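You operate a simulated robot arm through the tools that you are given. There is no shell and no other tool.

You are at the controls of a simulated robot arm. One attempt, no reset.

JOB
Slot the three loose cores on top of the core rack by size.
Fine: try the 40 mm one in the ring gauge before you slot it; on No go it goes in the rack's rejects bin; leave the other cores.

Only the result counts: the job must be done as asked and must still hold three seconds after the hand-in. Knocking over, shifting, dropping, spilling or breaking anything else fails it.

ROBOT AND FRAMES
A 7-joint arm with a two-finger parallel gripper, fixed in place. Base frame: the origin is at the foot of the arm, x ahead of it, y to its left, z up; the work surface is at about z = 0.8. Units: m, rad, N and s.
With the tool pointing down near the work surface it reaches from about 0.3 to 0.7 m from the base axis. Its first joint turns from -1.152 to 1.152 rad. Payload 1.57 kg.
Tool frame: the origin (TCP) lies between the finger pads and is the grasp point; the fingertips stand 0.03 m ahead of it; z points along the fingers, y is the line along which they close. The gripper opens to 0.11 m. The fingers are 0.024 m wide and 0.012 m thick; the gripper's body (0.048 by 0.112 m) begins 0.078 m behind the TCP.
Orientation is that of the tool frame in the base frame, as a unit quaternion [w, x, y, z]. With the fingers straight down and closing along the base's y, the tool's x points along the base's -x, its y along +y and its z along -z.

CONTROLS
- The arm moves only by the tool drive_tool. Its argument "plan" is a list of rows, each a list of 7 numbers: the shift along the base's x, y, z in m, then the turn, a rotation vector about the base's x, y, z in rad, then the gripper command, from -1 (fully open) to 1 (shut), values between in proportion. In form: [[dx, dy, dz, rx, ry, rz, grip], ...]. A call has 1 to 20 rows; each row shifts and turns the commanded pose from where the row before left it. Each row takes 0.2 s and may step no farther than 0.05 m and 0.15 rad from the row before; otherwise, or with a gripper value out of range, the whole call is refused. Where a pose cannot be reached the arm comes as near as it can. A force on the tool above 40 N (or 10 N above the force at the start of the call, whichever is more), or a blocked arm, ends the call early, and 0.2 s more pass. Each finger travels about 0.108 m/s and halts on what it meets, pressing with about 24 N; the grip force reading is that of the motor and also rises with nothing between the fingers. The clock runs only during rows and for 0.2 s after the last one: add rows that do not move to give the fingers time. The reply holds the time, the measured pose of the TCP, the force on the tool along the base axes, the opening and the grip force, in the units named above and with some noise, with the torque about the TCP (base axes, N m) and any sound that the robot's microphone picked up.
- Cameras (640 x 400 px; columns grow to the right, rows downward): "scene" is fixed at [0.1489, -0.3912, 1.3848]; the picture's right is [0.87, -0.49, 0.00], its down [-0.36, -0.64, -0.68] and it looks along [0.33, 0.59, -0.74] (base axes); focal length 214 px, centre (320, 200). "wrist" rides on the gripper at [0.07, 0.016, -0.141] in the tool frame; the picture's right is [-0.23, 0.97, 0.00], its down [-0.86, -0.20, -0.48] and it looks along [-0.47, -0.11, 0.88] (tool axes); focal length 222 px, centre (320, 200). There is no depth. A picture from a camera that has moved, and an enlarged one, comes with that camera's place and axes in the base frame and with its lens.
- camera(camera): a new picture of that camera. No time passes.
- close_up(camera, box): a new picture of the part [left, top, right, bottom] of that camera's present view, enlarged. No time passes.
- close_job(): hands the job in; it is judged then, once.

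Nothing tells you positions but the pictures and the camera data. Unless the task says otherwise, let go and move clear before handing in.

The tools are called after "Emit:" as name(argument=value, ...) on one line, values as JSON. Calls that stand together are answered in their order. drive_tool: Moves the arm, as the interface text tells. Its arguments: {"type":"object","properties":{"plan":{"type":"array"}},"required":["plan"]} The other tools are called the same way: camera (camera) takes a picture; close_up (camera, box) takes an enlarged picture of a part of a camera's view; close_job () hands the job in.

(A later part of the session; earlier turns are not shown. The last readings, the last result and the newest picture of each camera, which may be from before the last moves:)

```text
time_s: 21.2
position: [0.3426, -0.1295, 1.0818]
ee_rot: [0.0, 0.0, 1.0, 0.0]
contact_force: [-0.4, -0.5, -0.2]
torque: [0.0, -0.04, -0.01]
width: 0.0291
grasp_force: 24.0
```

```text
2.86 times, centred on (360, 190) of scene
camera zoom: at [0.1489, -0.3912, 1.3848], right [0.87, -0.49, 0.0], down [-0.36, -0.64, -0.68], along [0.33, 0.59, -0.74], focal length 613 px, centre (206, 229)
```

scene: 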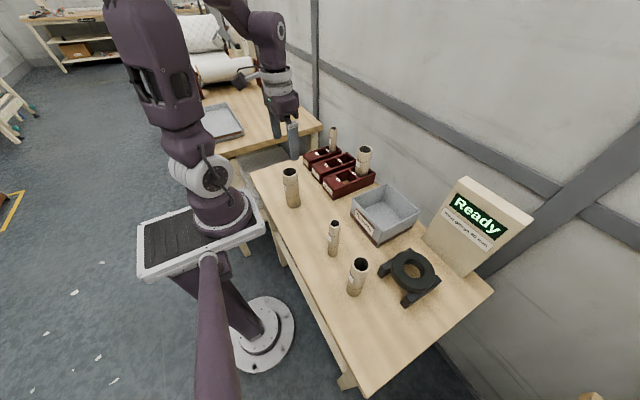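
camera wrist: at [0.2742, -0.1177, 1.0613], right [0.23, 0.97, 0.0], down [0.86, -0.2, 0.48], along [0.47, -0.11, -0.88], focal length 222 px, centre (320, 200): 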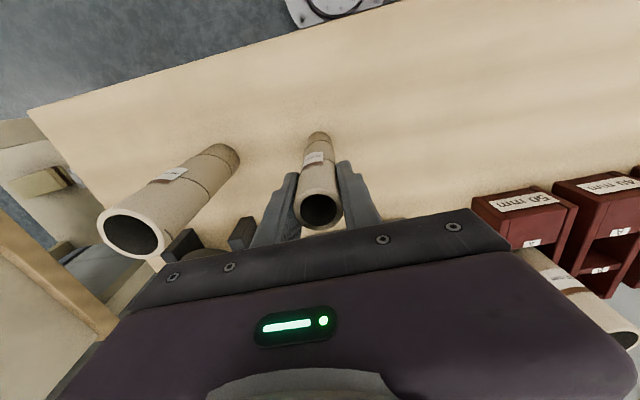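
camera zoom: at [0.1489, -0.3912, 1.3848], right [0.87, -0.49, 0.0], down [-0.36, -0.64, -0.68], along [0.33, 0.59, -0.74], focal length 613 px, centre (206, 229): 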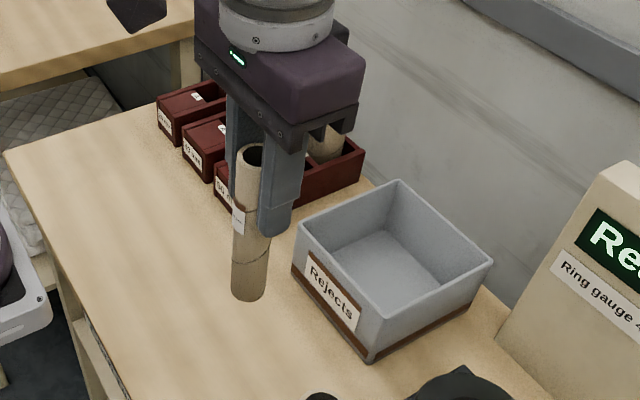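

The 30 mm core sits about 3 mm towards the base from the tool centre, so I will aim the tool at x≈0.539, y≈0.269 for slot A of the 30 lane. I carry it there a little higher, clear of the standing cores.

Emit:
drive_tool(plan=[[0, 0, 0.02, 0, 0, 0, 1], [0.0195, 0.0399, 0, 0, 0, 0, 1], [0.0195, 0.0399, 0, 0, 0, 0, 1], [0.0195, 0.0399, 0, 0, 0, 0, 1], [0.0195, 0.0399, 0, 0, 0, 0, 1], [0.0195, 0.0399, 0, 0, 0, 0, 1], [0.0195, 0.0399, 0, 0, 0, 0, 1], [0.0195, 0.0399, 0, 0, 0, 0, 1], [0.0195, 0.0399, 0, 0, 0, 0, 1], [0.0195, 0.0399, 0, 0, 0, 0, 1], [0.0195, 0.0399, 0, 0, 0, 0, 1], [0, 0, 0, 0, 0, 0, 1], [0, 0, 0, 0, 0, 0, 1]])

Emit:
camera(camera="wrist")

Emit:
close_up(camera="wrist", box=[270, 60, 370, 160])

Emit:
close_up(camera="scene", box=[290, 80, 390, 200])

```text
time_s: 24.0
position: [0.5392, 0.2672, 1.1032]
ee_rot: [0.0, 0.0, 1.0, 0.0]
contact_force: [-0.1, -0.4, -0.4]
torque: [-0.01, -0.02, 0.01]
width: 0.0291
grasp_force: 23.8
```

```text
taken
camera wrist: at [0.4693, 0.2813, 1.2449], right [0.23, 0.97, 0.0], down [0.86, -0.2, 0.48], along [0.47, -0.11, -0.88], focal length 222 px, centre (320, 200)
```

wrist: 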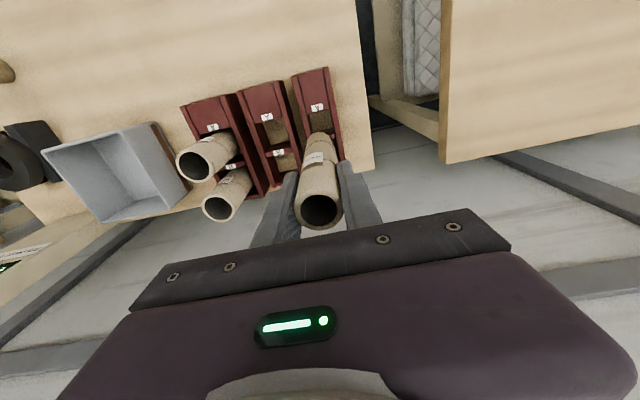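

```text
4.00 times, centred on (320, 110) of wrist
camera zoom: at [0.4693, 0.2813, 1.2449], right [0.23, 0.97, 0.0], down [0.86, -0.2, 0.48], along [0.47, -0.11, -0.88], focal length 888 px, centre (320, 560)
```

zoom: 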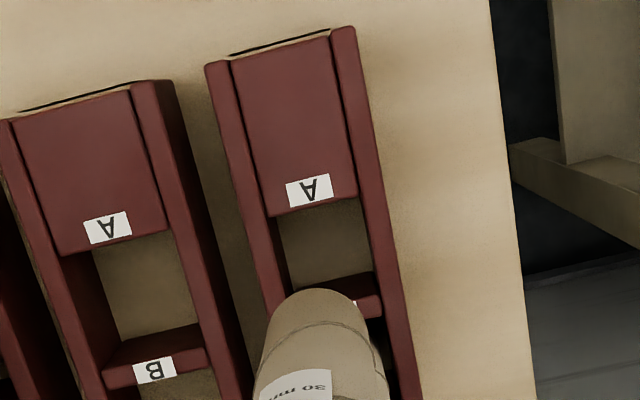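

```text
3.33 times, centred on (340, 140) of scene
camera zoom: at [0.1489, -0.3912, 1.3848], right [0.87, -0.49, 0.0], down [-0.36, -0.64, -0.68], along [0.33, 0.59, -0.74], focal length 715 px, centre (253, 400)
```

zoom: 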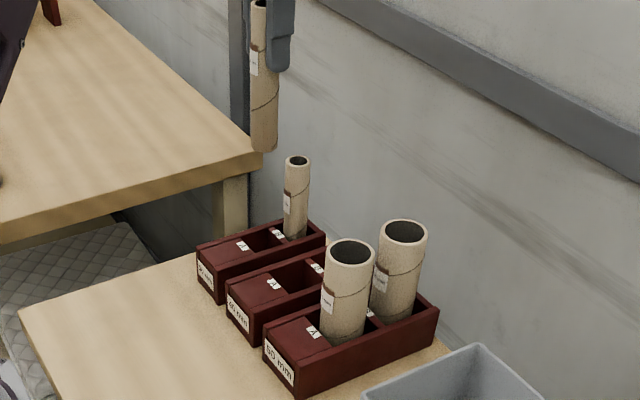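

The core is over slot A of the 30 lane: slot centre (0.536, 0.267), core about (0.536, 0.267). I lower to just above the rack and re-check.

Emit:
drive_tool(plan=[[0, 0, -0.03, 0, 0, 0, 1], [0, 0, -0.03, 0, 0, 0, 1], [0, 0, -0.03, 0, 0, 0, 1], [0, 0, -0.025, 0, 0, 0, 1], [0, 0, 0, 0, 0, 0, 1], [0, 0, 0, 0, 0, 0, 1]])

Emit:
close_up(camera="wrist", box=[270, 80, 370, 180])

Emit:
close_up(camera="scene", box=[300, 110, 370, 180])

```text
time_s: 25.4
position: [0.5369, 0.2675, 0.9898]
ee_rot: [-0.001, 0.001, 1.0, 0.0]
contact_force: [0.5, 0.1, -0.5]
torque: [-0.06, 0.0, -0.01]
width: 0.0292
grasp_force: 24.3
```

```text
4.00 times, centred on (320, 130) of wrist
camera zoom: at [0.468, 0.2813, 1.1305], right [0.23, 0.97, 0.0], down [0.86, -0.2, 0.48], along [0.47, -0.11, -0.88], focal length 888 px, centre (320, 480)
```

zoom: 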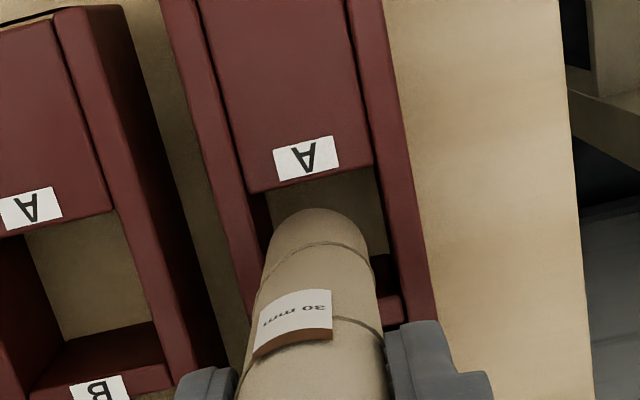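

```text
5.71 times, centred on (335, 145) of scene
camera zoom: at [0.1489, -0.3912, 1.3848], right [0.87, -0.49, 0.0], down [-0.36, -0.64, -0.68], along [0.33, 0.59, -0.74], focal length 1226 px, centre (234, 514)
```

zoom: 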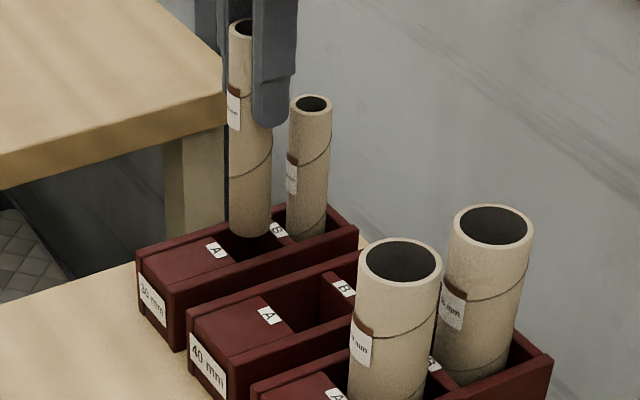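

It remains centred in both views, roughly ±4 mm clearance all around. I lower it into the slot down to the bench.

Emit:
drive_tool(plan=[[0, 0, -0.01, 0, 0, 0, 1], [0, 0, -0.01, 0, 0, 0, 1], [0, 0, -0.01, 0, 0, 0, 1], [0, 0, -0.01, 0, 0, 0, 1], [0, 0, -0.01, 0, 0, 0, 1], [0, 0, -0.01, 0, 0, 0, 1], [0, 0, -0.006, 0, 0, 0, 1], [0, 0, 0, 0, 0, 0, 1], [0, 0, 0, 0, 0, 0, 1]])

Emit:
close_up(camera="wrist", box=[270, 80, 370, 180])

Emit:
close_up(camera="scene", box=[300, 110, 370, 180])

```text
time_s: 27.4
position: [0.5386, 0.2681, 0.9215]
ee_rot: [0.001, 0.001, 1.0, 0.001]
contact_force: [0.2, 0.3, -0.2]
torque: [0.0, 0.01, 0.02]
width: 0.029
grasp_force: 24.0
```

```text
4.00 times, centred on (320, 130) of wrist
camera zoom: at [0.4684, 0.2814, 1.063], right [0.23, 0.97, 0.0], down [0.86, -0.2, 0.48], along [0.47, -0.11, -0.88], focal length 888 px, centre (320, 480)
```

zoom: 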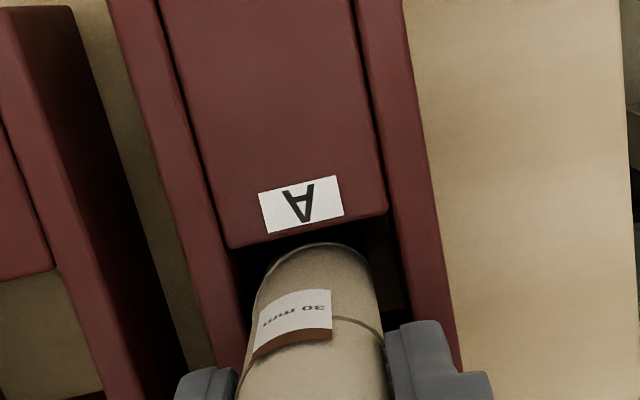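

```text
5.71 times, centred on (335, 145) of scene
camera zoom: at [0.1489, -0.3912, 1.3848], right [0.87, -0.49, 0.0], down [-0.36, -0.64, -0.68], along [0.33, 0.59, -0.74], focal length 1226 px, centre (234, 514)
```

zoom: 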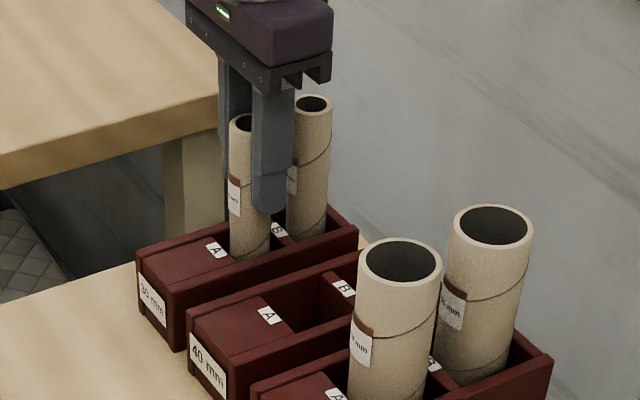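

About 1.5 mm remains to the bench. I set it down, open partway and rise straight up.

Emit:
drive_tool(plan=[[0, 0, -0.0016, 0, 0, 0, 1], [0, 0, 0, 0, 0, 0, 1], [0, 0, 0, 0, 0, 0, 0.2], [0, 0, 0, 0, 0, 0, -0.1], [0, 0, 0, 0, 0, 0, -0.1], [0, 0, 0.02, 0, 0, 0, -0.1], [0, 0, 0.04, 0, 0, 0, -0.1], [0, 0, 0.04, 0, 0, 0, -0.1], [0, 0, 0.04, 0, 0, 0, -0.1], [0, 0, 0.04, 0, 0, 0, -0.6], [0, 0, 0, 0, 0, 0, -1]])

Emit:
camera(camera="wrist")

Emit:
close_up(camera="scene", box=[300, 110, 390, 200])

```text
time_s: 29.8
position: [0.5379, 0.2693, 1.1014]
ee_rot: [0.0, 0.0, 1.0, 0.0]
contact_force: [-1.3, -0.4, 0.7]
torque: [0.01, 0.01, -0.02]
width: 0.1102
grasp_force: 0.1
```

```text
taken
camera wrist: at [0.4666, 0.283, 1.2426], right [0.23, 0.97, 0.0], down [0.86, -0.2, 0.48], along [0.47, -0.11, -0.88], focal length 222 px, centre (320, 200)
```

wrist: 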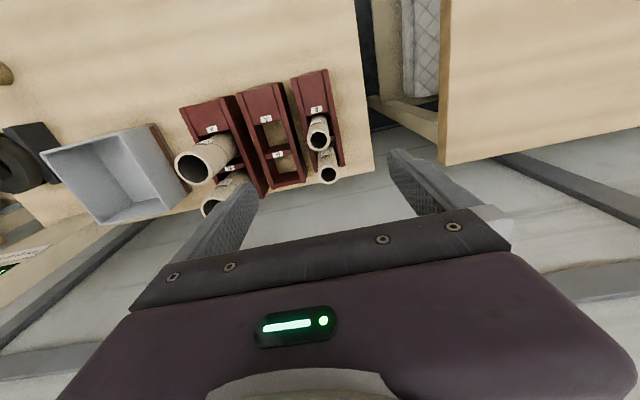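

```text
4.44 times, centred on (345, 155) of scene
camera zoom: at [0.1489, -0.3913, 1.3848], right [0.87, -0.49, 0.0], down [-0.36, -0.64, -0.68], along [0.33, 0.59, -0.74], focal length 953 px, centre (209, 400)
```

zoom: 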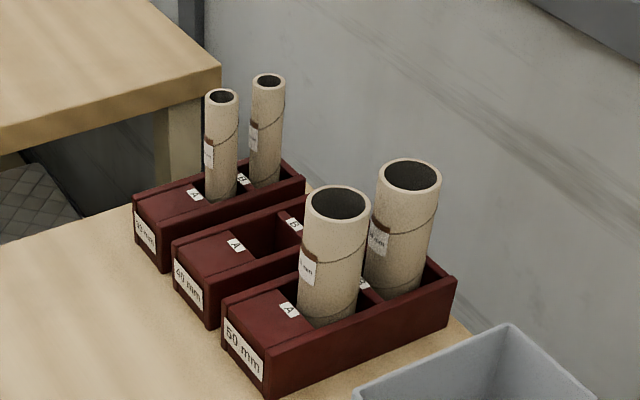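

The 30 mm core is in slot A of its lane. Next is the 40 mm core near (0.330, -0.253), so I move above it at travel height.

Emit:
drive_tool(plan=[[-0.0159, -0.04, 0, 0, 0, 0, -1], [-0.0159, -0.04, 0, 0, 0, 0, -1], [-0.0159, -0.04, 0, 0, 0, 0, -1], [-0.0159, -0.04, 0, 0, 0, 0, -1], [-0.0159, -0.04, 0, 0, 0, 0, -1], [-0.0159, -0.04, 0, 0, 0, 0, -1], [-0.0159, -0.04, 0, 0, 0, 0, -1], [-0.0159, -0.04, 0, 0, 0, 0, -1], [-0.0159, -0.04, 0, 0, 0, 0, -1], [-0.0159, -0.04, 0, 0, 0, 0, -1], [-0.0159, -0.04, 0, 0, 0, 0, -1], [-0.0159, -0.04, 0, 0, 0, 0, -1], [-0.0157, -0.04, 0, 0, 0, 0, -1], [0, 0, 0, 0, 0, 0, -1], [0, 0, 0, 0, 0, 0, -1]])

Emit:
camera(camera="wrist")

Emit:
close_up(camera="wrist", box=[250, 70, 390, 190])

Emit:
close_up(camera="scene", box=[330, 230, 450, 310])

```text
time_s: 33.0
position: [0.3298, -0.2508, 1.0988]
ee_rot: [-0.001, 0.0, 1.0, 0.0]
contact_force: [0.4, 1.3, -0.1]
torque: [-0.01, 0.02, 0.01]
width: 0.1102
grasp_force: 0.1
```

```text
taken
camera wrist: at [0.2592, -0.2366, 1.2407], right [0.23, 0.97, 0.0], down [0.86, -0.2, 0.48], along [0.47, -0.11, -0.88], focal length 222 px, centre (320, 200)
```

wrist: 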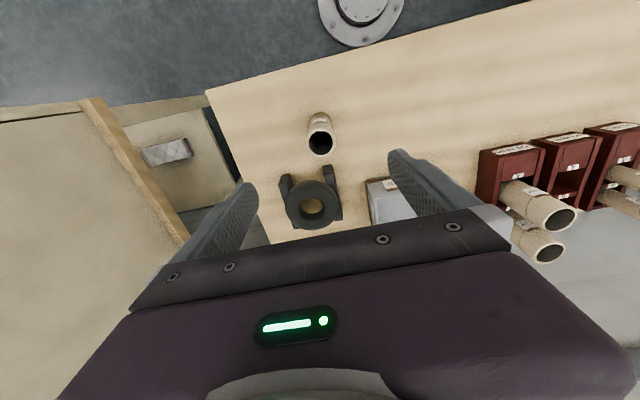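

```text
3.33 times, centred on (320, 130) of wrist
camera zoom: at [0.2592, -0.2366, 1.2407], right [0.23, 0.97, 0.0], down [0.86, -0.2, 0.48], along [0.47, -0.11, -0.88], focal length 740 px, centre (320, 433)
```

zoom: 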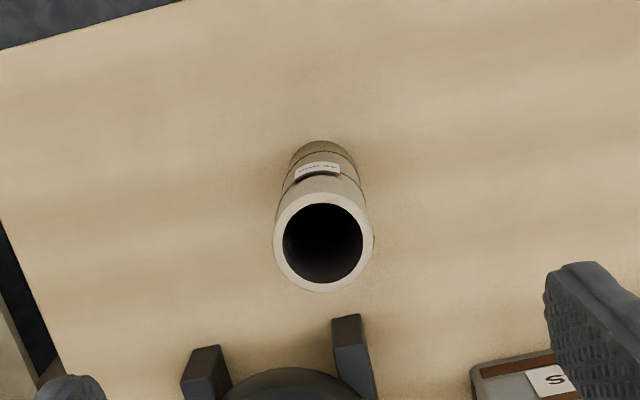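

```text
5.00 times, centred on (390, 270) of scene
camera zoom: at [0.1489, -0.3913, 1.3848], right [0.87, -0.49, 0.0], down [-0.36, -0.64, -0.68], along [0.33, 0.59, -0.74], focal length 1072 px, centre (-30, -150)
```

zoom: 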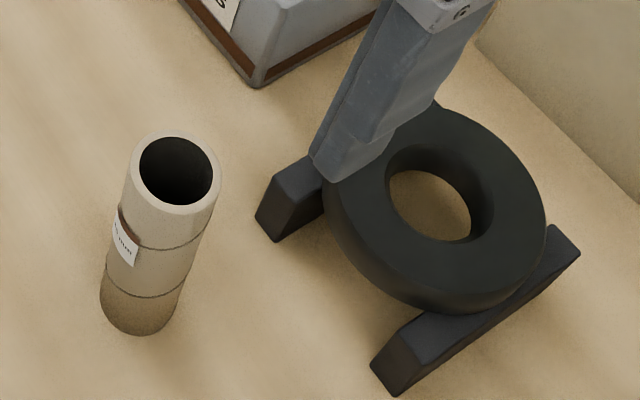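

The 40 mm rim is at about (0.3315, -0.2525), and its label reads "40 mm". I correct about 3 mm, descend and grasp it.

Emit:
drive_tool(plan=[[0.0025, -0.0012, -0.04, 0, 0, 0, -1], [0, 0, -0.045, 0, 0, 0, -1], [0, 0, -0.045, 0, 0, 0, -1], [0, 0, -0.047, 0, 0, 0, -1], [0, 0, 0, 0, 0, 0, -1], [0, 0, 0, 0, 0, 0, 1], [0, 0, 0, 0, 0, 0, 1], [0, 0, 0, 0, 0, 0, 1], [0, 0, 0, 0, 0, 0, 1], [0, 0, 0, 0, 0, 0, 1]])

Emit:
camera(camera="wrist")

Emit:
close_up(camera="wrist", box=[270, 120, 370, 240])

```text
time_s: 35.2
position: [0.332, -0.2549, 0.9232]
ee_rot: [-0.001, 0.001, 1.0, 0.001]
contact_force: [0.5, 0.1, -0.1]
torque: [0.0, -0.02, 0.0]
width: 0.039
grasp_force: 24.0
```

```text
taken
camera wrist: at [0.2632, -0.2405, 1.065], right [0.23, 0.97, 0.0], down [0.86, -0.2, 0.48], along [0.47, -0.11, -0.88], focal length 222 px, centre (320, 200)
```

wrist: 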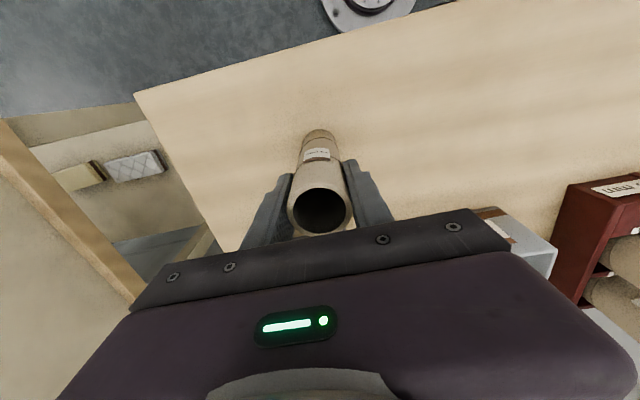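

```text
3.33 times, centred on (320, 180) of wrist
camera zoom: at [0.2632, -0.2405, 1.065], right [0.23, 0.97, 0.0], down [0.86, -0.2, 0.48], along [0.47, -0.11, -0.88], focal length 740 px, centre (320, 267)
```

zoom: 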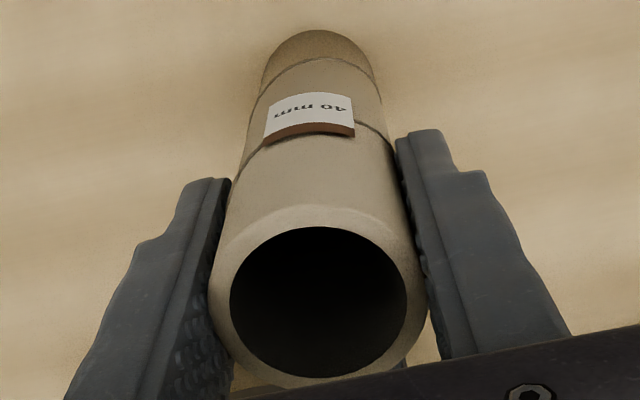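

The 40 mm core is gripped (width ≈ 0.039). I lift it and move it to the side of the ring gauge so the wrist camera can see the ring hole unobstructed.

Emit:
drive_tool(plan=[[0, 0, 0.03, 0, 0, 0, 1], [0, 0, 0.045, 0, 0, 0, 1], [0, 0, 0.045, 0, 0, 0, 1], [0, 0, 0.045, 0, 0, 0, 1], [0.03, 0.02, 0.01, 0, 0, 0, 1], [0.03, 0.02, 0, 0, 0, 0, 1], [0.03, 0.02, 0, 0, 0, 0, 1], [0.027, 0.025, 0, 0, 0, 0, 1], [0, 0, 0, 0, 0, 0, 1], [0, 0, 0, 0, 0, 0, 1]])

Emit:
camera(camera="wrist")

Emit:
close_up(camera="wrist", box=[190, 100, 300, 200])

Emit:
close_up(camera="scene", box=[360, 230, 460, 320])

Emit:
camera(camera="scene")

```text
time_s: 37.4
position: [0.4506, -0.1675, 1.0985]
ee_rot: [0.0, 0.0, 1.0, 0.0]
contact_force: [-0.7, 0.3, -1.3]
torque: [-0.01, -0.01, 0.0]
width: 0.0389
grasp_force: 24.2
```

```text
taken
camera wrist: at [0.3813, -0.1542, 1.2399], right [0.23, 0.97, 0.0], down [0.86, -0.2, 0.48], along [0.47, -0.11, -0.88], focal length 222 px, centre (320, 200)
```

wrist: 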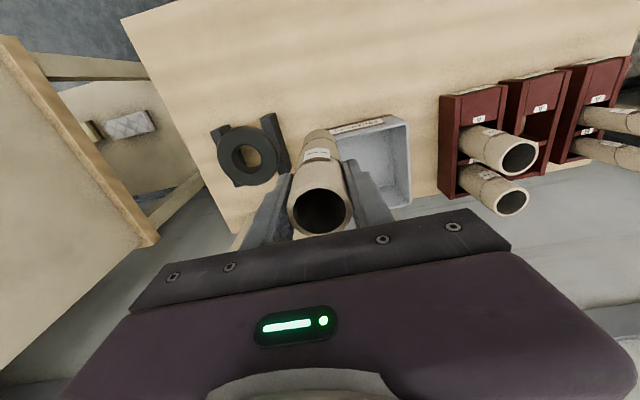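

```text
4.00 times, centred on (245, 150) of wrist
camera zoom: at [0.3813, -0.1542, 1.2399], right [0.23, 0.97, 0.0], down [0.86, -0.2, 0.48], along [0.47, -0.11, -0.88], focal length 888 px, centre (620, 400)
```

zoom: 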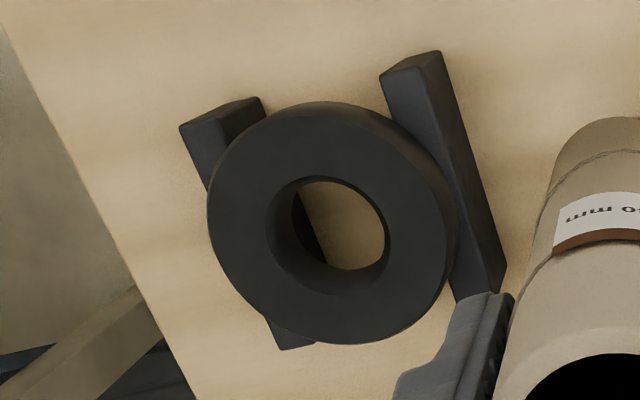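

```text
4.44 times, centred on (410, 275) of scene
camera zoom: at [0.1489, -0.3912, 1.3848], right [0.87, -0.49, 0.0], down [-0.36, -0.64, -0.68], along [0.33, 0.59, -0.74], focal length 953 px, centre (-80, -133)
```

zoom: 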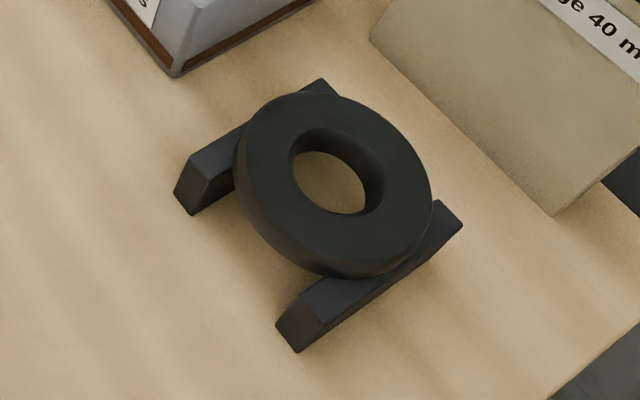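

```text
taken
```

scene: 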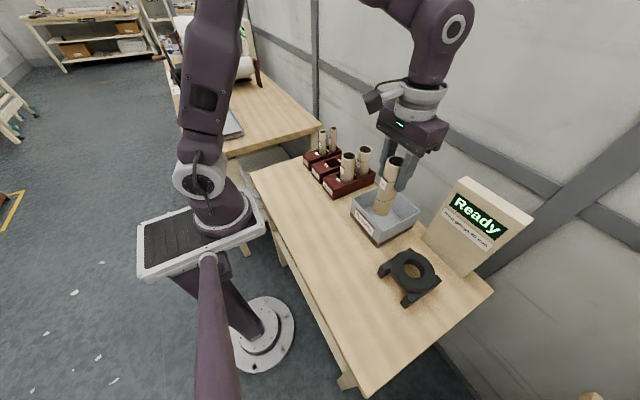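

I can see the ring gauge well now, with the hole passing down between two bars. I zoom tighter on the ring from both cameras to fix its centre precisely.

Emit:
close_up(camera="wrist", box=[215, 115, 285, 195])

Emit:
close_up(camera="scene", box=[380, 245, 440, 300])

```text
5.00 times, centred on (250, 155) of wrist
camera zoom: at [0.3813, -0.1542, 1.2399], right [0.23, 0.97, 0.0], down [0.86, -0.2, 0.48], along [0.47, -0.11, -0.88], focal length 1111 px, centre (670, 425)
```

zoom: 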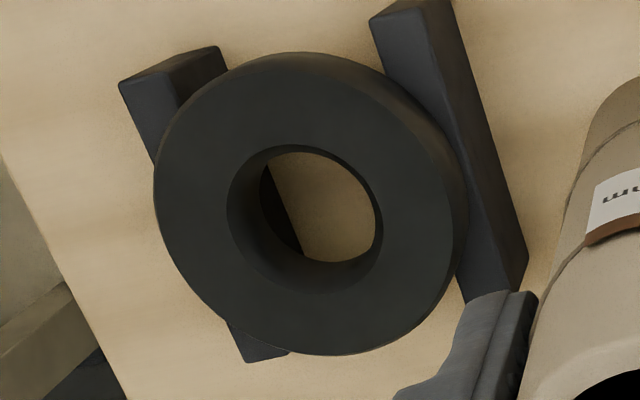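

```text
7.27 times, centred on (410, 272) of scene
camera zoom: at [0.1489, -0.3912, 1.3848], right [0.87, -0.49, 0.0], down [-0.36, -0.64, -0.68], along [0.33, 0.59, -0.74], focal length 1560 px, centre (-334, -327)
```

zoom: 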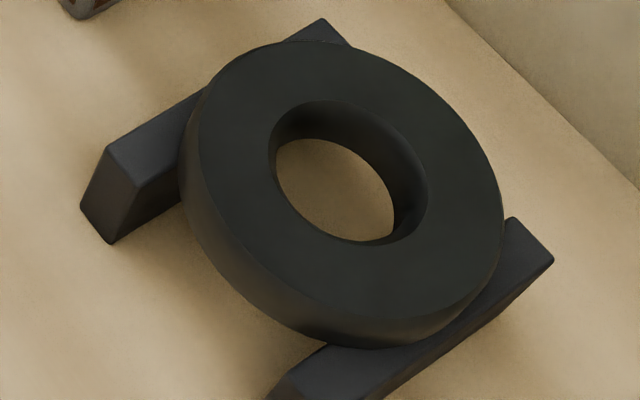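

Intersecting both views, the ring hole is centred near (0.470, -0.301), top at about z≈0.875, and roughly 50 mm wide at the mouth. I carry the core over it.

Emit:
drive_tool(plan=[[0.007, -0.044, 0, 0, 0, 0, 1], [0.007, -0.044, 0, 0, 0, 0, 1], [0.007, -0.044, 0, 0, 0, 0, 1], [0, 0, 0, 0, 0, 0, 1], [0, 0, 0, 0, 0, 0, 1]])

Emit:
camera(camera="wrist")

Emit:
close_up(camera="wrist", box=[260, 80, 380, 190])

Emit:
close_up(camera="scene", box=[370, 200, 470, 310])

```text
time_s: 38.6
position: [0.4708, -0.3011, 1.0973]
ee_rot: [0.0, 0.0, 1.0, 0.0]
contact_force: [-0.5, -0.3, -0.3]
torque: [-0.01, -0.03, 0.0]
width: 0.039
grasp_force: 23.9
```

```text
taken
camera wrist: at [0.4001, -0.2875, 1.2386], right [0.23, 0.97, 0.0], down [0.86, -0.2, 0.48], along [0.47, -0.11, -0.88], focal length 222 px, centre (320, 200)
```

wrist: 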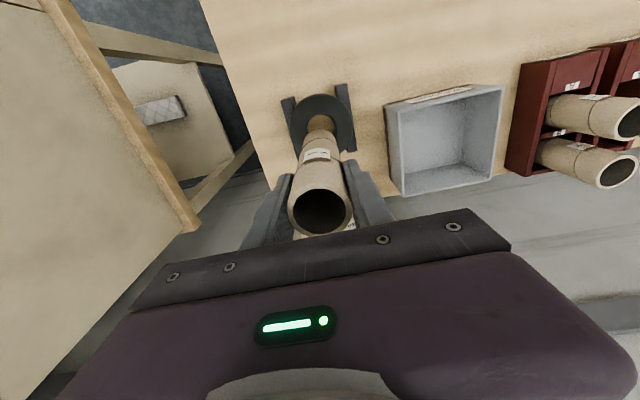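

```text
3.64 times, centred on (320, 135) of wrist
camera zoom: at [0.4001, -0.2875, 1.2386], right [0.23, 0.97, 0.0], down [0.86, -0.2, 0.48], along [0.47, -0.11, -0.88], focal length 808 px, centre (320, 436)
```

zoom: 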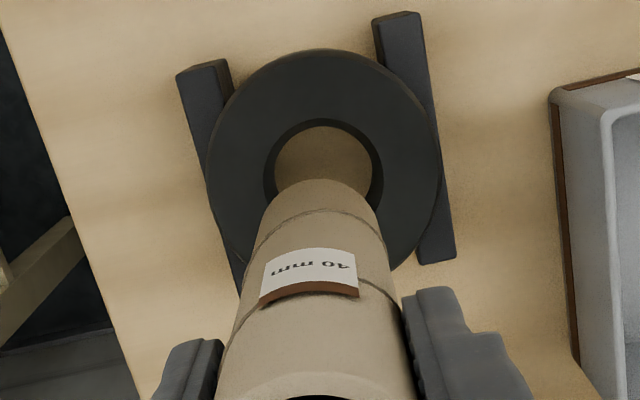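

```text
3.64 times, centred on (420, 255) of scene
camera zoom: at [0.1489, -0.3913, 1.3848], right [0.87, -0.49, 0.0], down [-0.36, -0.64, -0.68], along [0.33, 0.59, -0.74], focal length 780 px, centre (-44, 0)
```

zoom: 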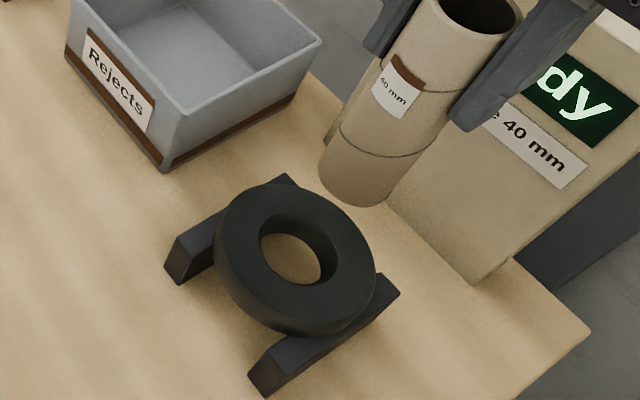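

The hole centre reads (0.470–0.472, -0.302) and the core about (0.469, -0.302), so I nudge 2 mm forward and lower to just above the ring for a check.

Emit:
drive_tool(plan=[[0.002, 0, -0.03, 0, 0, 0, 1], [0, 0, -0.03, 0, 0, 0, 1], [0, 0, -0.025, 0, 0, 0, 1], [0, 0, 0, 0, 0, 0, 1], [0, 0, 0, 0, 0, 0, 1]])

Emit:
close_up(camera="wrist", box=[260, 80, 380, 190])

Emit:
close_up(camera="scene", box=[370, 220, 450, 300])

```text
time_s: 39.8
position: [0.4727, -0.302, 1.014]
ee_rot: [0.0, 0.0, 1.0, 0.0]
contact_force: [-0.2, 0.2, 0.1]
torque: [0.03, -0.02, 0.0]
width: 0.0389
grasp_force: 24.2
```

```text
3.64 times, centred on (320, 135) of wrist
camera zoom: at [0.4036, -0.2884, 1.1557], right [0.23, 0.97, 0.0], down [0.86, -0.2, 0.48], along [0.47, -0.11, -0.88], focal length 808 px, centre (320, 436)
```

zoom: 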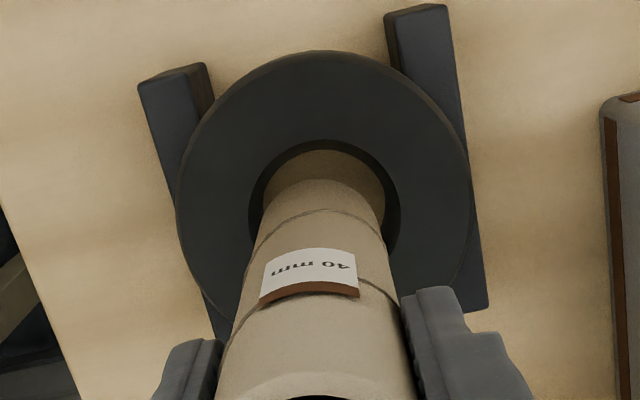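

```text
5.00 times, centred on (410, 260) of scene
camera zoom: at [0.1489, -0.3913, 1.3848], right [0.87, -0.49, 0.0], down [-0.36, -0.64, -0.68], along [0.33, 0.59, -0.74], focal length 1072 px, centre (-130, -100)
```

zoom: 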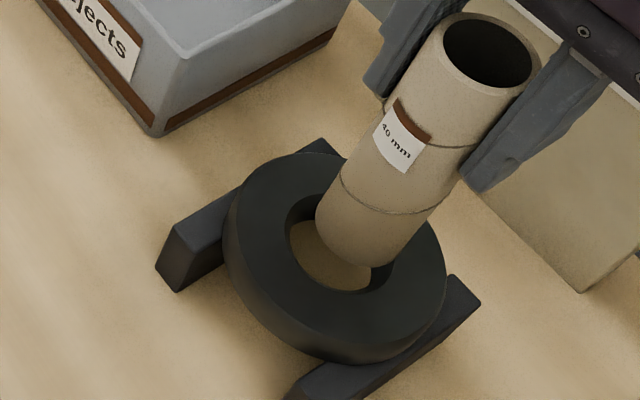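

Relative to the hole, both views show the core 2–4 mm too far forward. I shift it back 3 mm and 1 mm to the left, then lower gently into the mouth of the ring.

Emit:
drive_tool(plan=[[-0.003, 0.001, 0, 0, 0, 0, 1], [0, 0, 0, 0, 0, 0, 1], [0, 0, -0.005, 0, 0, 0, 1], [0, 0, -0.005, 0, 0, 0, 1], [0, 0, -0.005, 0, 0, 0, 1], [0, 0, 0, 0, 0, 0, 1]])

Emit:
close_up(camera="wrist", box=[260, 80, 380, 190])

Emit:
close_up(camera="scene", box=[370, 220, 450, 300])

Emit:
close_up(camera="scene", box=[420, 160, 540, 280])

```text
time_s: 41.2
position: [0.4696, -0.2988, 0.9971]
ee_rot: [0.0, 0.0, 1.0, 0.001]
contact_force: [-0.1, 0.1, -1.3]
torque: [-0.03, 0.01, 0.0]
width: 0.0388
grasp_force: 23.8
```

```text
3.64 times, centred on (320, 135) of wrist
camera zoom: at [0.4004, -0.2854, 1.1394], right [0.23, 0.97, 0.0], down [0.86, -0.2, 0.48], along [0.47, -0.11, -0.88], focal length 808 px, centre (320, 436)
```

zoom: 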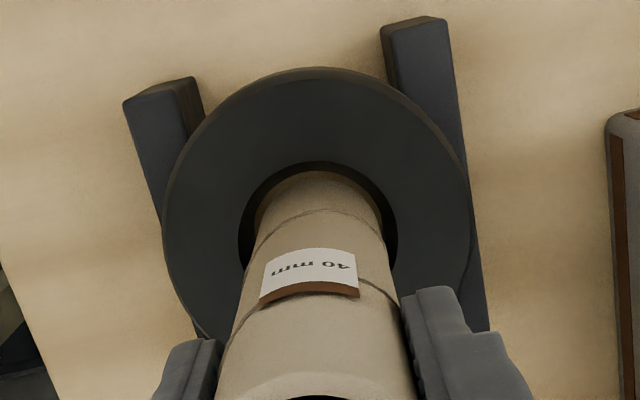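

```text
5.00 times, centred on (410, 260) of scene
camera zoom: at [0.1489, -0.3913, 1.3848], right [0.87, -0.49, 0.0], down [-0.36, -0.64, -0.68], along [0.33, 0.59, -0.74], focal length 1072 px, centre (-130, -100)
```

zoom: 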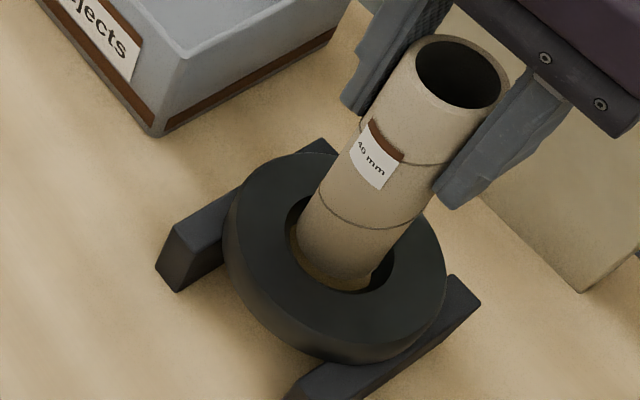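

```text
3.33 times, centred on (480, 220) of scene
camera zoom: at [0.1489, -0.3913, 1.3848], right [0.87, -0.49, 0.0], down [-0.36, -0.64, -0.68], along [0.33, 0.59, -0.74], focal length 715 px, centre (-213, 133)
```

zoom: 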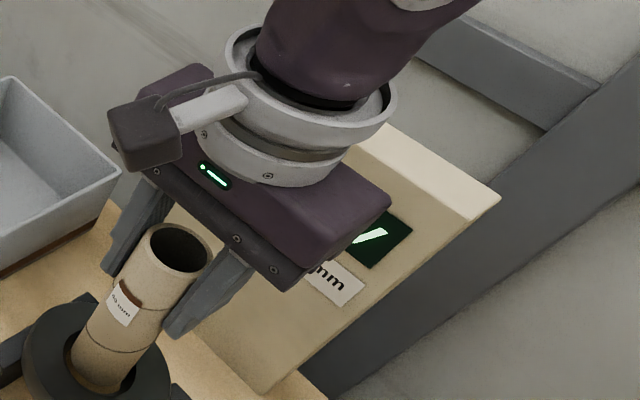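

The core's tip is at the ring mouth with no force. It needs about +2 mm in x and -1.5 mm in y to centre, then I continue lowering in small steps.

Emit:
drive_tool(plan=[[0.002, -0.0015, 0, 0, 0, 0, 1], [0, 0, 0, 0, 0, 0, 1], [0, 0, -0.005, 0, 0, 0, 1], [0, 0, -0.005, 0, 0, 0, 1], [0, 0, 0, 0, 0, 0, 1]])

Emit:
close_up(camera="wrist", box=[260, 80, 380, 190])

Emit:
close_up(camera="scene", box=[370, 220, 450, 300])

```text
time_s: 42.4
position: [0.4719, -0.301, 0.988]
ee_rot: [0.0, 0.0, 1.0, 0.0]
contact_force: [-0.4, -0.2, -0.1]
torque: [-0.01, 0.01, -0.02]
width: 0.0388
grasp_force: 23.7
```

```text
3.64 times, centred on (320, 135) of wrist
camera zoom: at [0.4025, -0.287, 1.1294], right [0.23, 0.97, 0.0], down [0.86, -0.2, 0.48], along [0.47, -0.11, -0.88], focal length 808 px, centre (320, 436)
```

zoom: 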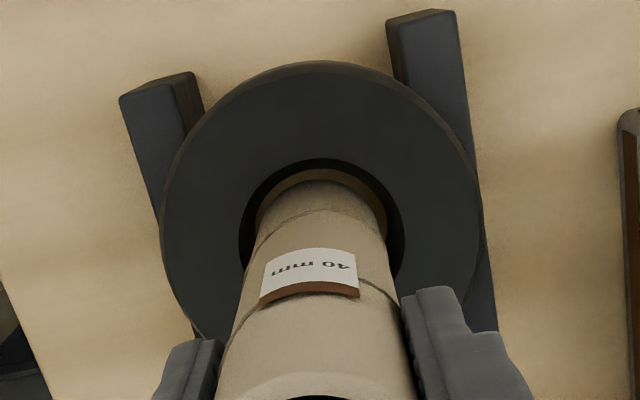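

```text
5.00 times, centred on (410, 260) of scene
camera zoom: at [0.1489, -0.3913, 1.3848], right [0.87, -0.49, 0.0], down [-0.36, -0.64, -0.68], along [0.33, 0.59, -0.74], focal length 1072 px, centre (-130, -100)
```

zoom: 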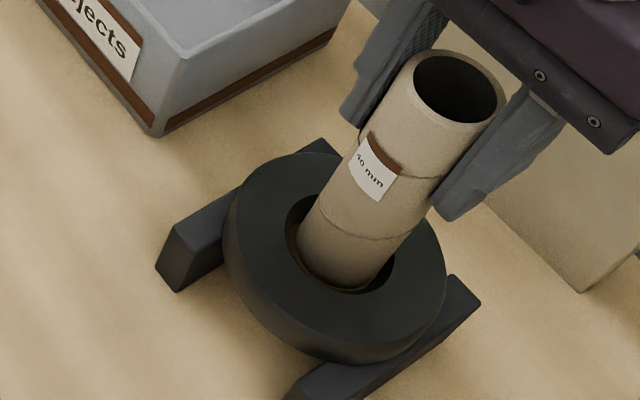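

The core is centred in the ring with its tip about 1 cm inside and no force. I continue lowering gently and then look at the display.

Emit:
drive_tool(plan=[[0, 0, -0.005, 0, 0, 0, 1], [0, 0, -0.005, 0, 0, 0, 1], [0, 0, -0.005, 0, 0, 0, 1], [0, 0, -0.005, 0, 0, 0, 1], [0, 0, 0, 0, 0, 0, 1]])

Emit:
close_up(camera="wrist", box=[260, 80, 380, 190])

Emit:
camera(camera="scene")

Emit:
camera(camera="wrist")

```text
time_s: 43.6
position: [0.4719, -0.3005, 0.9683]
ee_rot: [-0.001, 0.001, 1.0, 0.0]
contact_force: [-0.2, 0.2, -0.6]
torque: [0.01, 0.01, 0.01]
width: 0.0388
grasp_force: 23.9
```

```text
3.64 times, centred on (320, 135) of wrist
camera zoom: at [0.4024, -0.2861, 1.1097], right [0.23, 0.97, 0.0], down [0.86, -0.2, 0.48], along [0.47, -0.11, -0.88], focal length 808 px, centre (320, 436)
```

zoom: 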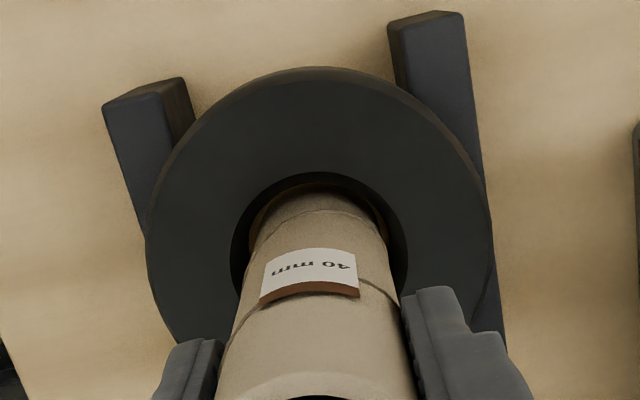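

```text
taken
```

scene: 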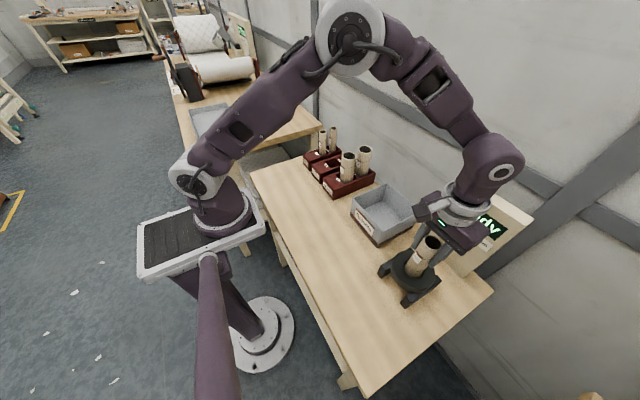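

```text
taken
camera wrist: at [0.4024, -0.2861, 1.1097], right [0.23, 0.97, 0.0], down [0.86, -0.2, 0.48], along [0.47, -0.11, -0.88], focal length 222 px, centre (320, 200)
```

wrist: 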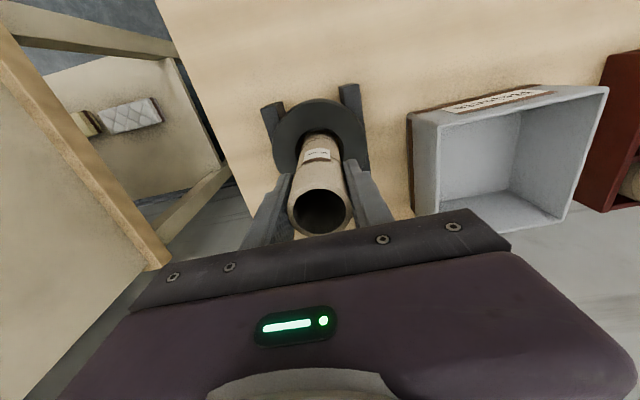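

The display still reads "…dy", so the core isn't deep enough yet. No contact so far, so I keep lowering in small steps.

Emit:
drive_tool(plan=[[0, 0, -0.005, 0, 0, 0, 1], [0, 0, -0.005, 0, 0, 0, 1], [0, 0, -0.005, 0, 0, 0, 1], [0, 0, -0.005, 0, 0, 0, 1], [0, 0, 0, 0, 0, 0, 1]])

Emit:
close_up(camera="scene", box=[370, 180, 540, 310])

Emit:
close_up(camera="wrist", box=[260, 80, 380, 190])

```text
time_s: 44.8
position: [0.4731, -0.3011, 0.947]
ee_rot: [-0.001, 0.0, 1.0, -0.001]
contact_force: [-0.2, 0.1, -0.5]
torque: [-0.02, 0.03, 0.01]
width: 0.0392
grasp_force: 24.1
```

```text
3.08 times, centred on (455, 245) of scene
camera zoom: at [0.1489, -0.3913, 1.3848], right [0.87, -0.49, 0.0], down [-0.36, -0.64, -0.68], along [0.33, 0.59, -0.74], focal length 660 px, centre (-95, 62)
```

zoom: 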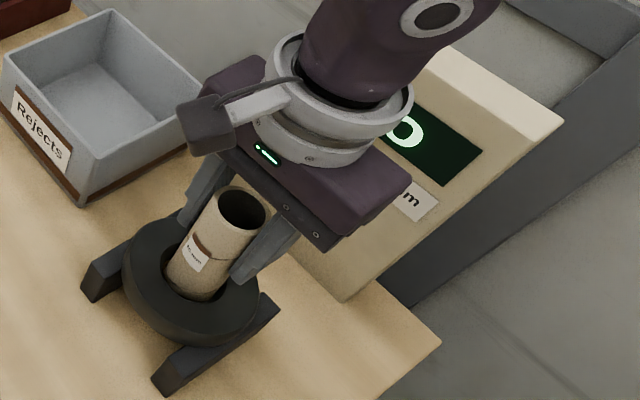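

```text
3.64 times, centred on (320, 135) of wrist
camera zoom: at [0.4024, -0.2872, 1.0892], right [0.23, 0.97, 0.0], down [0.86, -0.2, 0.48], along [0.47, -0.11, -0.88], focal length 808 px, centre (320, 436)
```

zoom: 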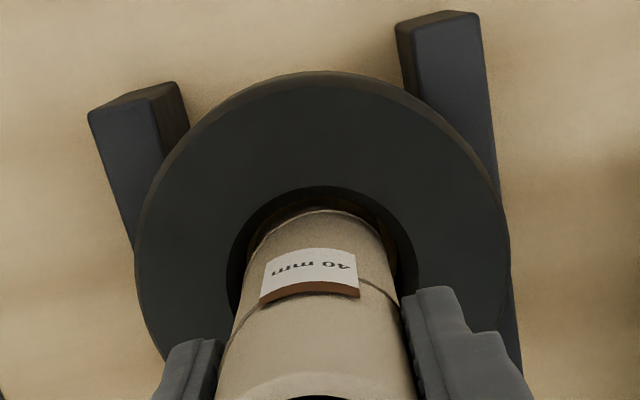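

The display has changed: I can see an "o" just right of centre, which could end "Go" or "No go", so I need to read it fully. I lower the core until it stands on the bench inside the ring, then release it and move aside to see the display.

Emit:
drive_tool(plan=[[0, 0, -0.006, 0, 0, 0, 1], [0, 0, -0.006, 0, 0, 0, 1], [0, 0, -0.006, 0, 0, 0, 1], [0, 0, -0.004, 0, 0, 0, 1], [0, 0, 0, 0, 0, 0, 1], [0, 0, 0, 0, 0, 0, 1]])

Emit:
close_up(camera="scene", box=[370, 180, 540, 310])

Emit:
close_up(camera="wrist", box=[260, 80, 380, 190])

```text
time_s: 46.2
position: [0.4727, -0.3015, 0.9239]
ee_rot: [-0.001, 0.001, 1.0, 0.0]
contact_force: [0.2, 1.3, -0.2]
torque: [0.02, 0.0, -0.02]
width: 0.0386
grasp_force: 23.8
```

```text
3.08 times, centred on (455, 245) of scene
camera zoom: at [0.1489, -0.3913, 1.3848], right [0.87, -0.49, 0.0], down [-0.36, -0.64, -0.68], along [0.33, 0.59, -0.74], focal length 660 px, centre (-95, 62)
```

zoom: 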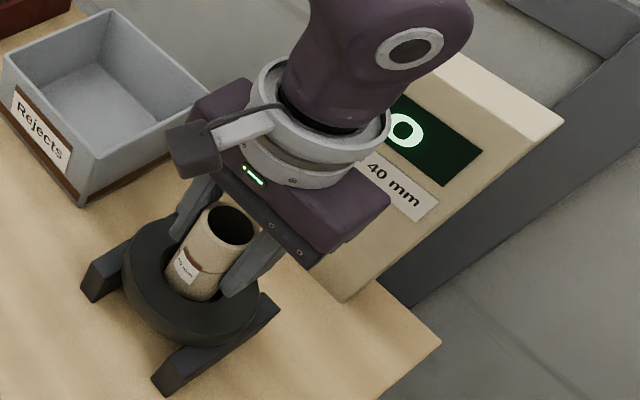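

```text
3.64 times, centred on (320, 135) of wrist
camera zoom: at [0.4029, -0.2873, 1.0668], right [0.23, 0.97, 0.0], down [0.86, -0.2, 0.48], along [0.47, -0.11, -0.88], focal length 808 px, centre (320, 436)
```

zoom: 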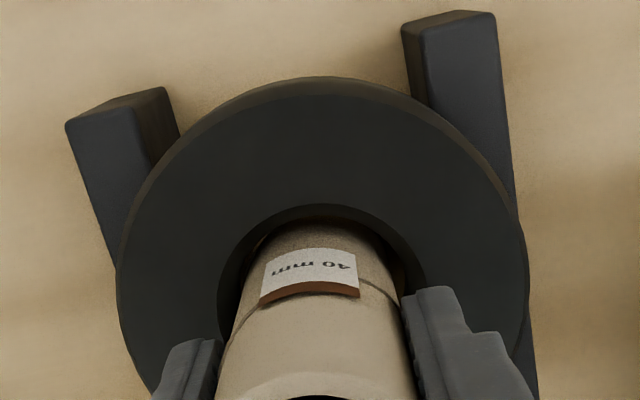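

The core is about 2 mm above the bench inside the ring, and a large "o" shows on the display. I set it down, open, rise and move back to read the whole display.

Emit:
drive_tool(plan=[[0, 0, -0.0018, 0, 0, 0, 1], [0, 0, 0, 0, 0, 0, 1], [0, 0, 0, 0, 0, 0, 0.1], [0, 0, 0, 0, 0, 0, -0.3], [0, 0, 0, 0, 0, 0, -0.3], [0, 0, 0.02, 0, 0, 0, -0.3], [0, 0, 0.04, 0, 0, 0, -0.3], [0, 0, 0.04, 0, 0, 0, -0.3], [0, 0, 0.04, 0, 0, 0, -0.3], [0, 0, 0.04, 0, 0, 0, -1], [-0.02, 0.045, 0, 0, 0, 0, -1], [-0.02, 0.045, 0, 0, 0, 0, -1], [-0.02, 0.045, 0, 0, 0, 0, -1], [-0.02, 0.045, 0, 0, 0, 0, -1], [0, 0, 0, 0, 0, 0, -1]])

Emit:
camera(camera="scene")

Emit:
close_up(camera="scene", box=[370, 160, 540, 310])

Emit:
camera(camera="wrist")

```text
time_s: 49.4
position: [0.3937, -0.1203, 1.1044]
ee_rot: [0.0, 0.0, 1.0, 0.0]
contact_force: [0.4, 0.1, -0.3]
torque: [-0.01, -0.01, 0.01]
width: 0.11
grasp_force: 0.0
```

```text
taken
```

scene: 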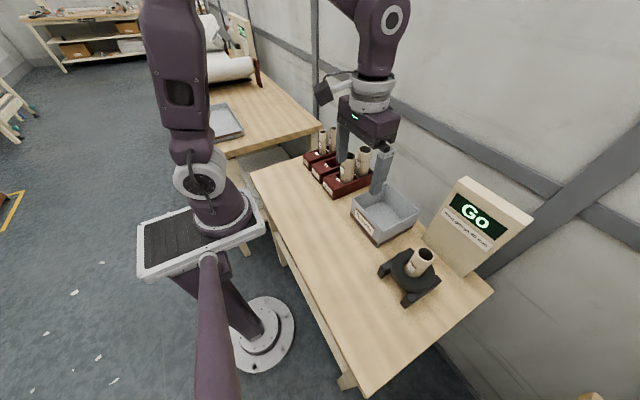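

```text
2.67 times, centred on (455, 235) of scene
camera zoom: at [0.1489, -0.3912, 1.3848], right [0.87, -0.49, 0.0], down [-0.36, -0.64, -0.68], along [0.33, 0.59, -0.74], focal length 572 px, centre (-40, 107)
```

zoom: 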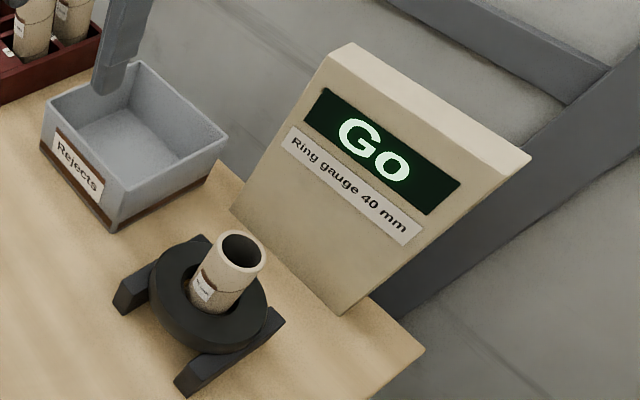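

```text
taken
camera wrist: at [0.324, -0.1066, 1.2465], right [0.23, 0.97, 0.0], down [0.85, -0.2, 0.48], along [0.47, -0.11, -0.88], focal length 222 px, centre (320, 200)
```

wrist: 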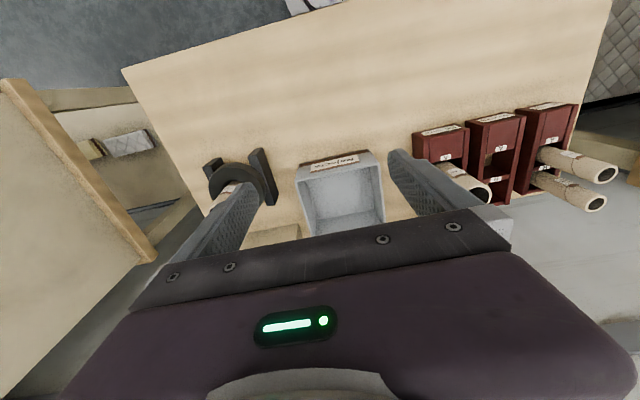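

The display clearly reads "Go", so the 40 mm core goes into the rack. I return over it and check alignment before descending.

Emit:
drive_tool(plan=[[0.0197, -0.0451, 0, 0, 0, 0, -1], [0.0197, -0.0451, 0, 0, 0, 0, -1], [0.0197, -0.0451, 0, 0, 0, 0, -1], [0.0197, -0.0451, 0, 0, 0, 0, -1], [0, 0, 0, 0, 0, 0, -0.6], [0, 0, 0, 0, 0, 0, -0.6]])

Emit:
close_up(camera="wrist", box=[250, 70, 390, 190])

```text
time_s: 50.8
position: [0.4699, -0.3013, 1.1054]
ee_rot: [0.0, 0.0, 1.0, 0.0]
contact_force: [-0.2, 0.0, -0.2]
torque: [0.0, 0.02, -0.01]
width: 0.0879
grasp_force: 0.0
```

```text
3.33 times, centred on (320, 130) of wrist
camera zoom: at [0.4012, -0.2875, 1.2468], right [0.23, 0.97, 0.0], down [0.86, -0.2, 0.48], along [0.47, -0.11, -0.88], focal length 740 px, centre (320, 433)
```

zoom: 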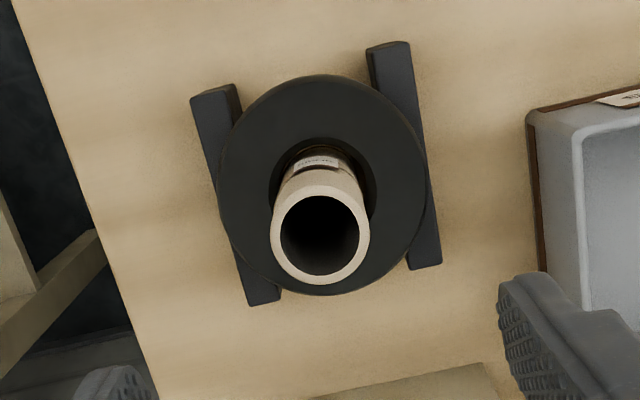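

The core stands upright in the ring and I'm centred over it. I descend the same 0.18 m and grip again.

Emit:
drive_tool(plan=[[0, 0, -0.045, 0, 0, 0, -0.6], [0, 0, -0.045, 0, 0, 0, -0.6], [0, 0, -0.045, 0, 0, 0, -0.6], [0, 0, -0.025, 0, 0, 0, -0.6], [0, 0, -0.02, 0, 0, 0, -0.6], [0, 0, 0, 0, 0, 0, -0.6], [0, 0, 0, 0, 0, 0, 1], [0, 0, 0, 0, 0, 0, 1], [0, 0, 0, 0, 0, 0, 1], [0, 0, 0, 0, 0, 0, 1]])

Emit:
close_up(camera="wrist", box=[270, 120, 370, 240])

Emit:
close_up(camera="scene", box=[370, 180, 540, 310])

```text
time_s: 53.0
position: [0.4715, -0.2997, 0.924]
ee_rot: [0.0, 0.0, 1.0, -0.001]
contact_force: [-0.1, 0.7, -0.4]
torque: [0.03, 0.03, 0.03]
width: 0.0391
grasp_force: 23.8
```

```text
3.33 times, centred on (320, 180) of wrist
camera zoom: at [0.4014, -0.2872, 1.0657], right [0.23, 0.97, 0.0], down [0.86, -0.2, 0.48], along [0.47, -0.11, -0.88], focal length 740 px, centre (320, 267)
```

zoom: 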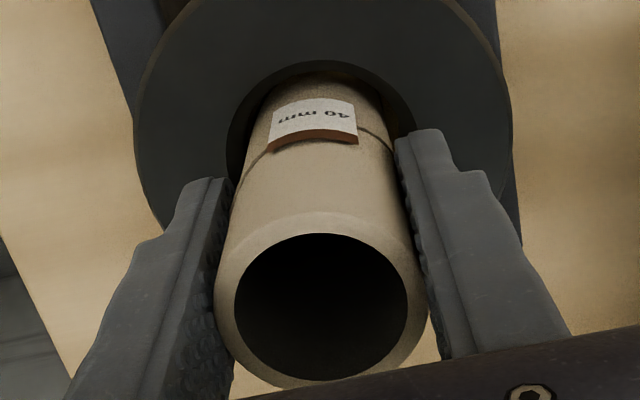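

```text
3.08 times, centred on (455, 245) of scene
camera zoom: at [0.1489, -0.3913, 1.3848], right [0.87, -0.49, 0.0], down [-0.36, -0.64, -0.68], along [0.33, 0.59, -0.74], focal length 660 px, centre (-95, 62)
```

zoom: 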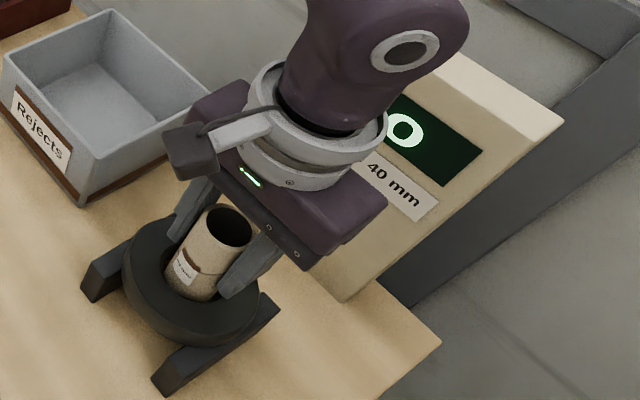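

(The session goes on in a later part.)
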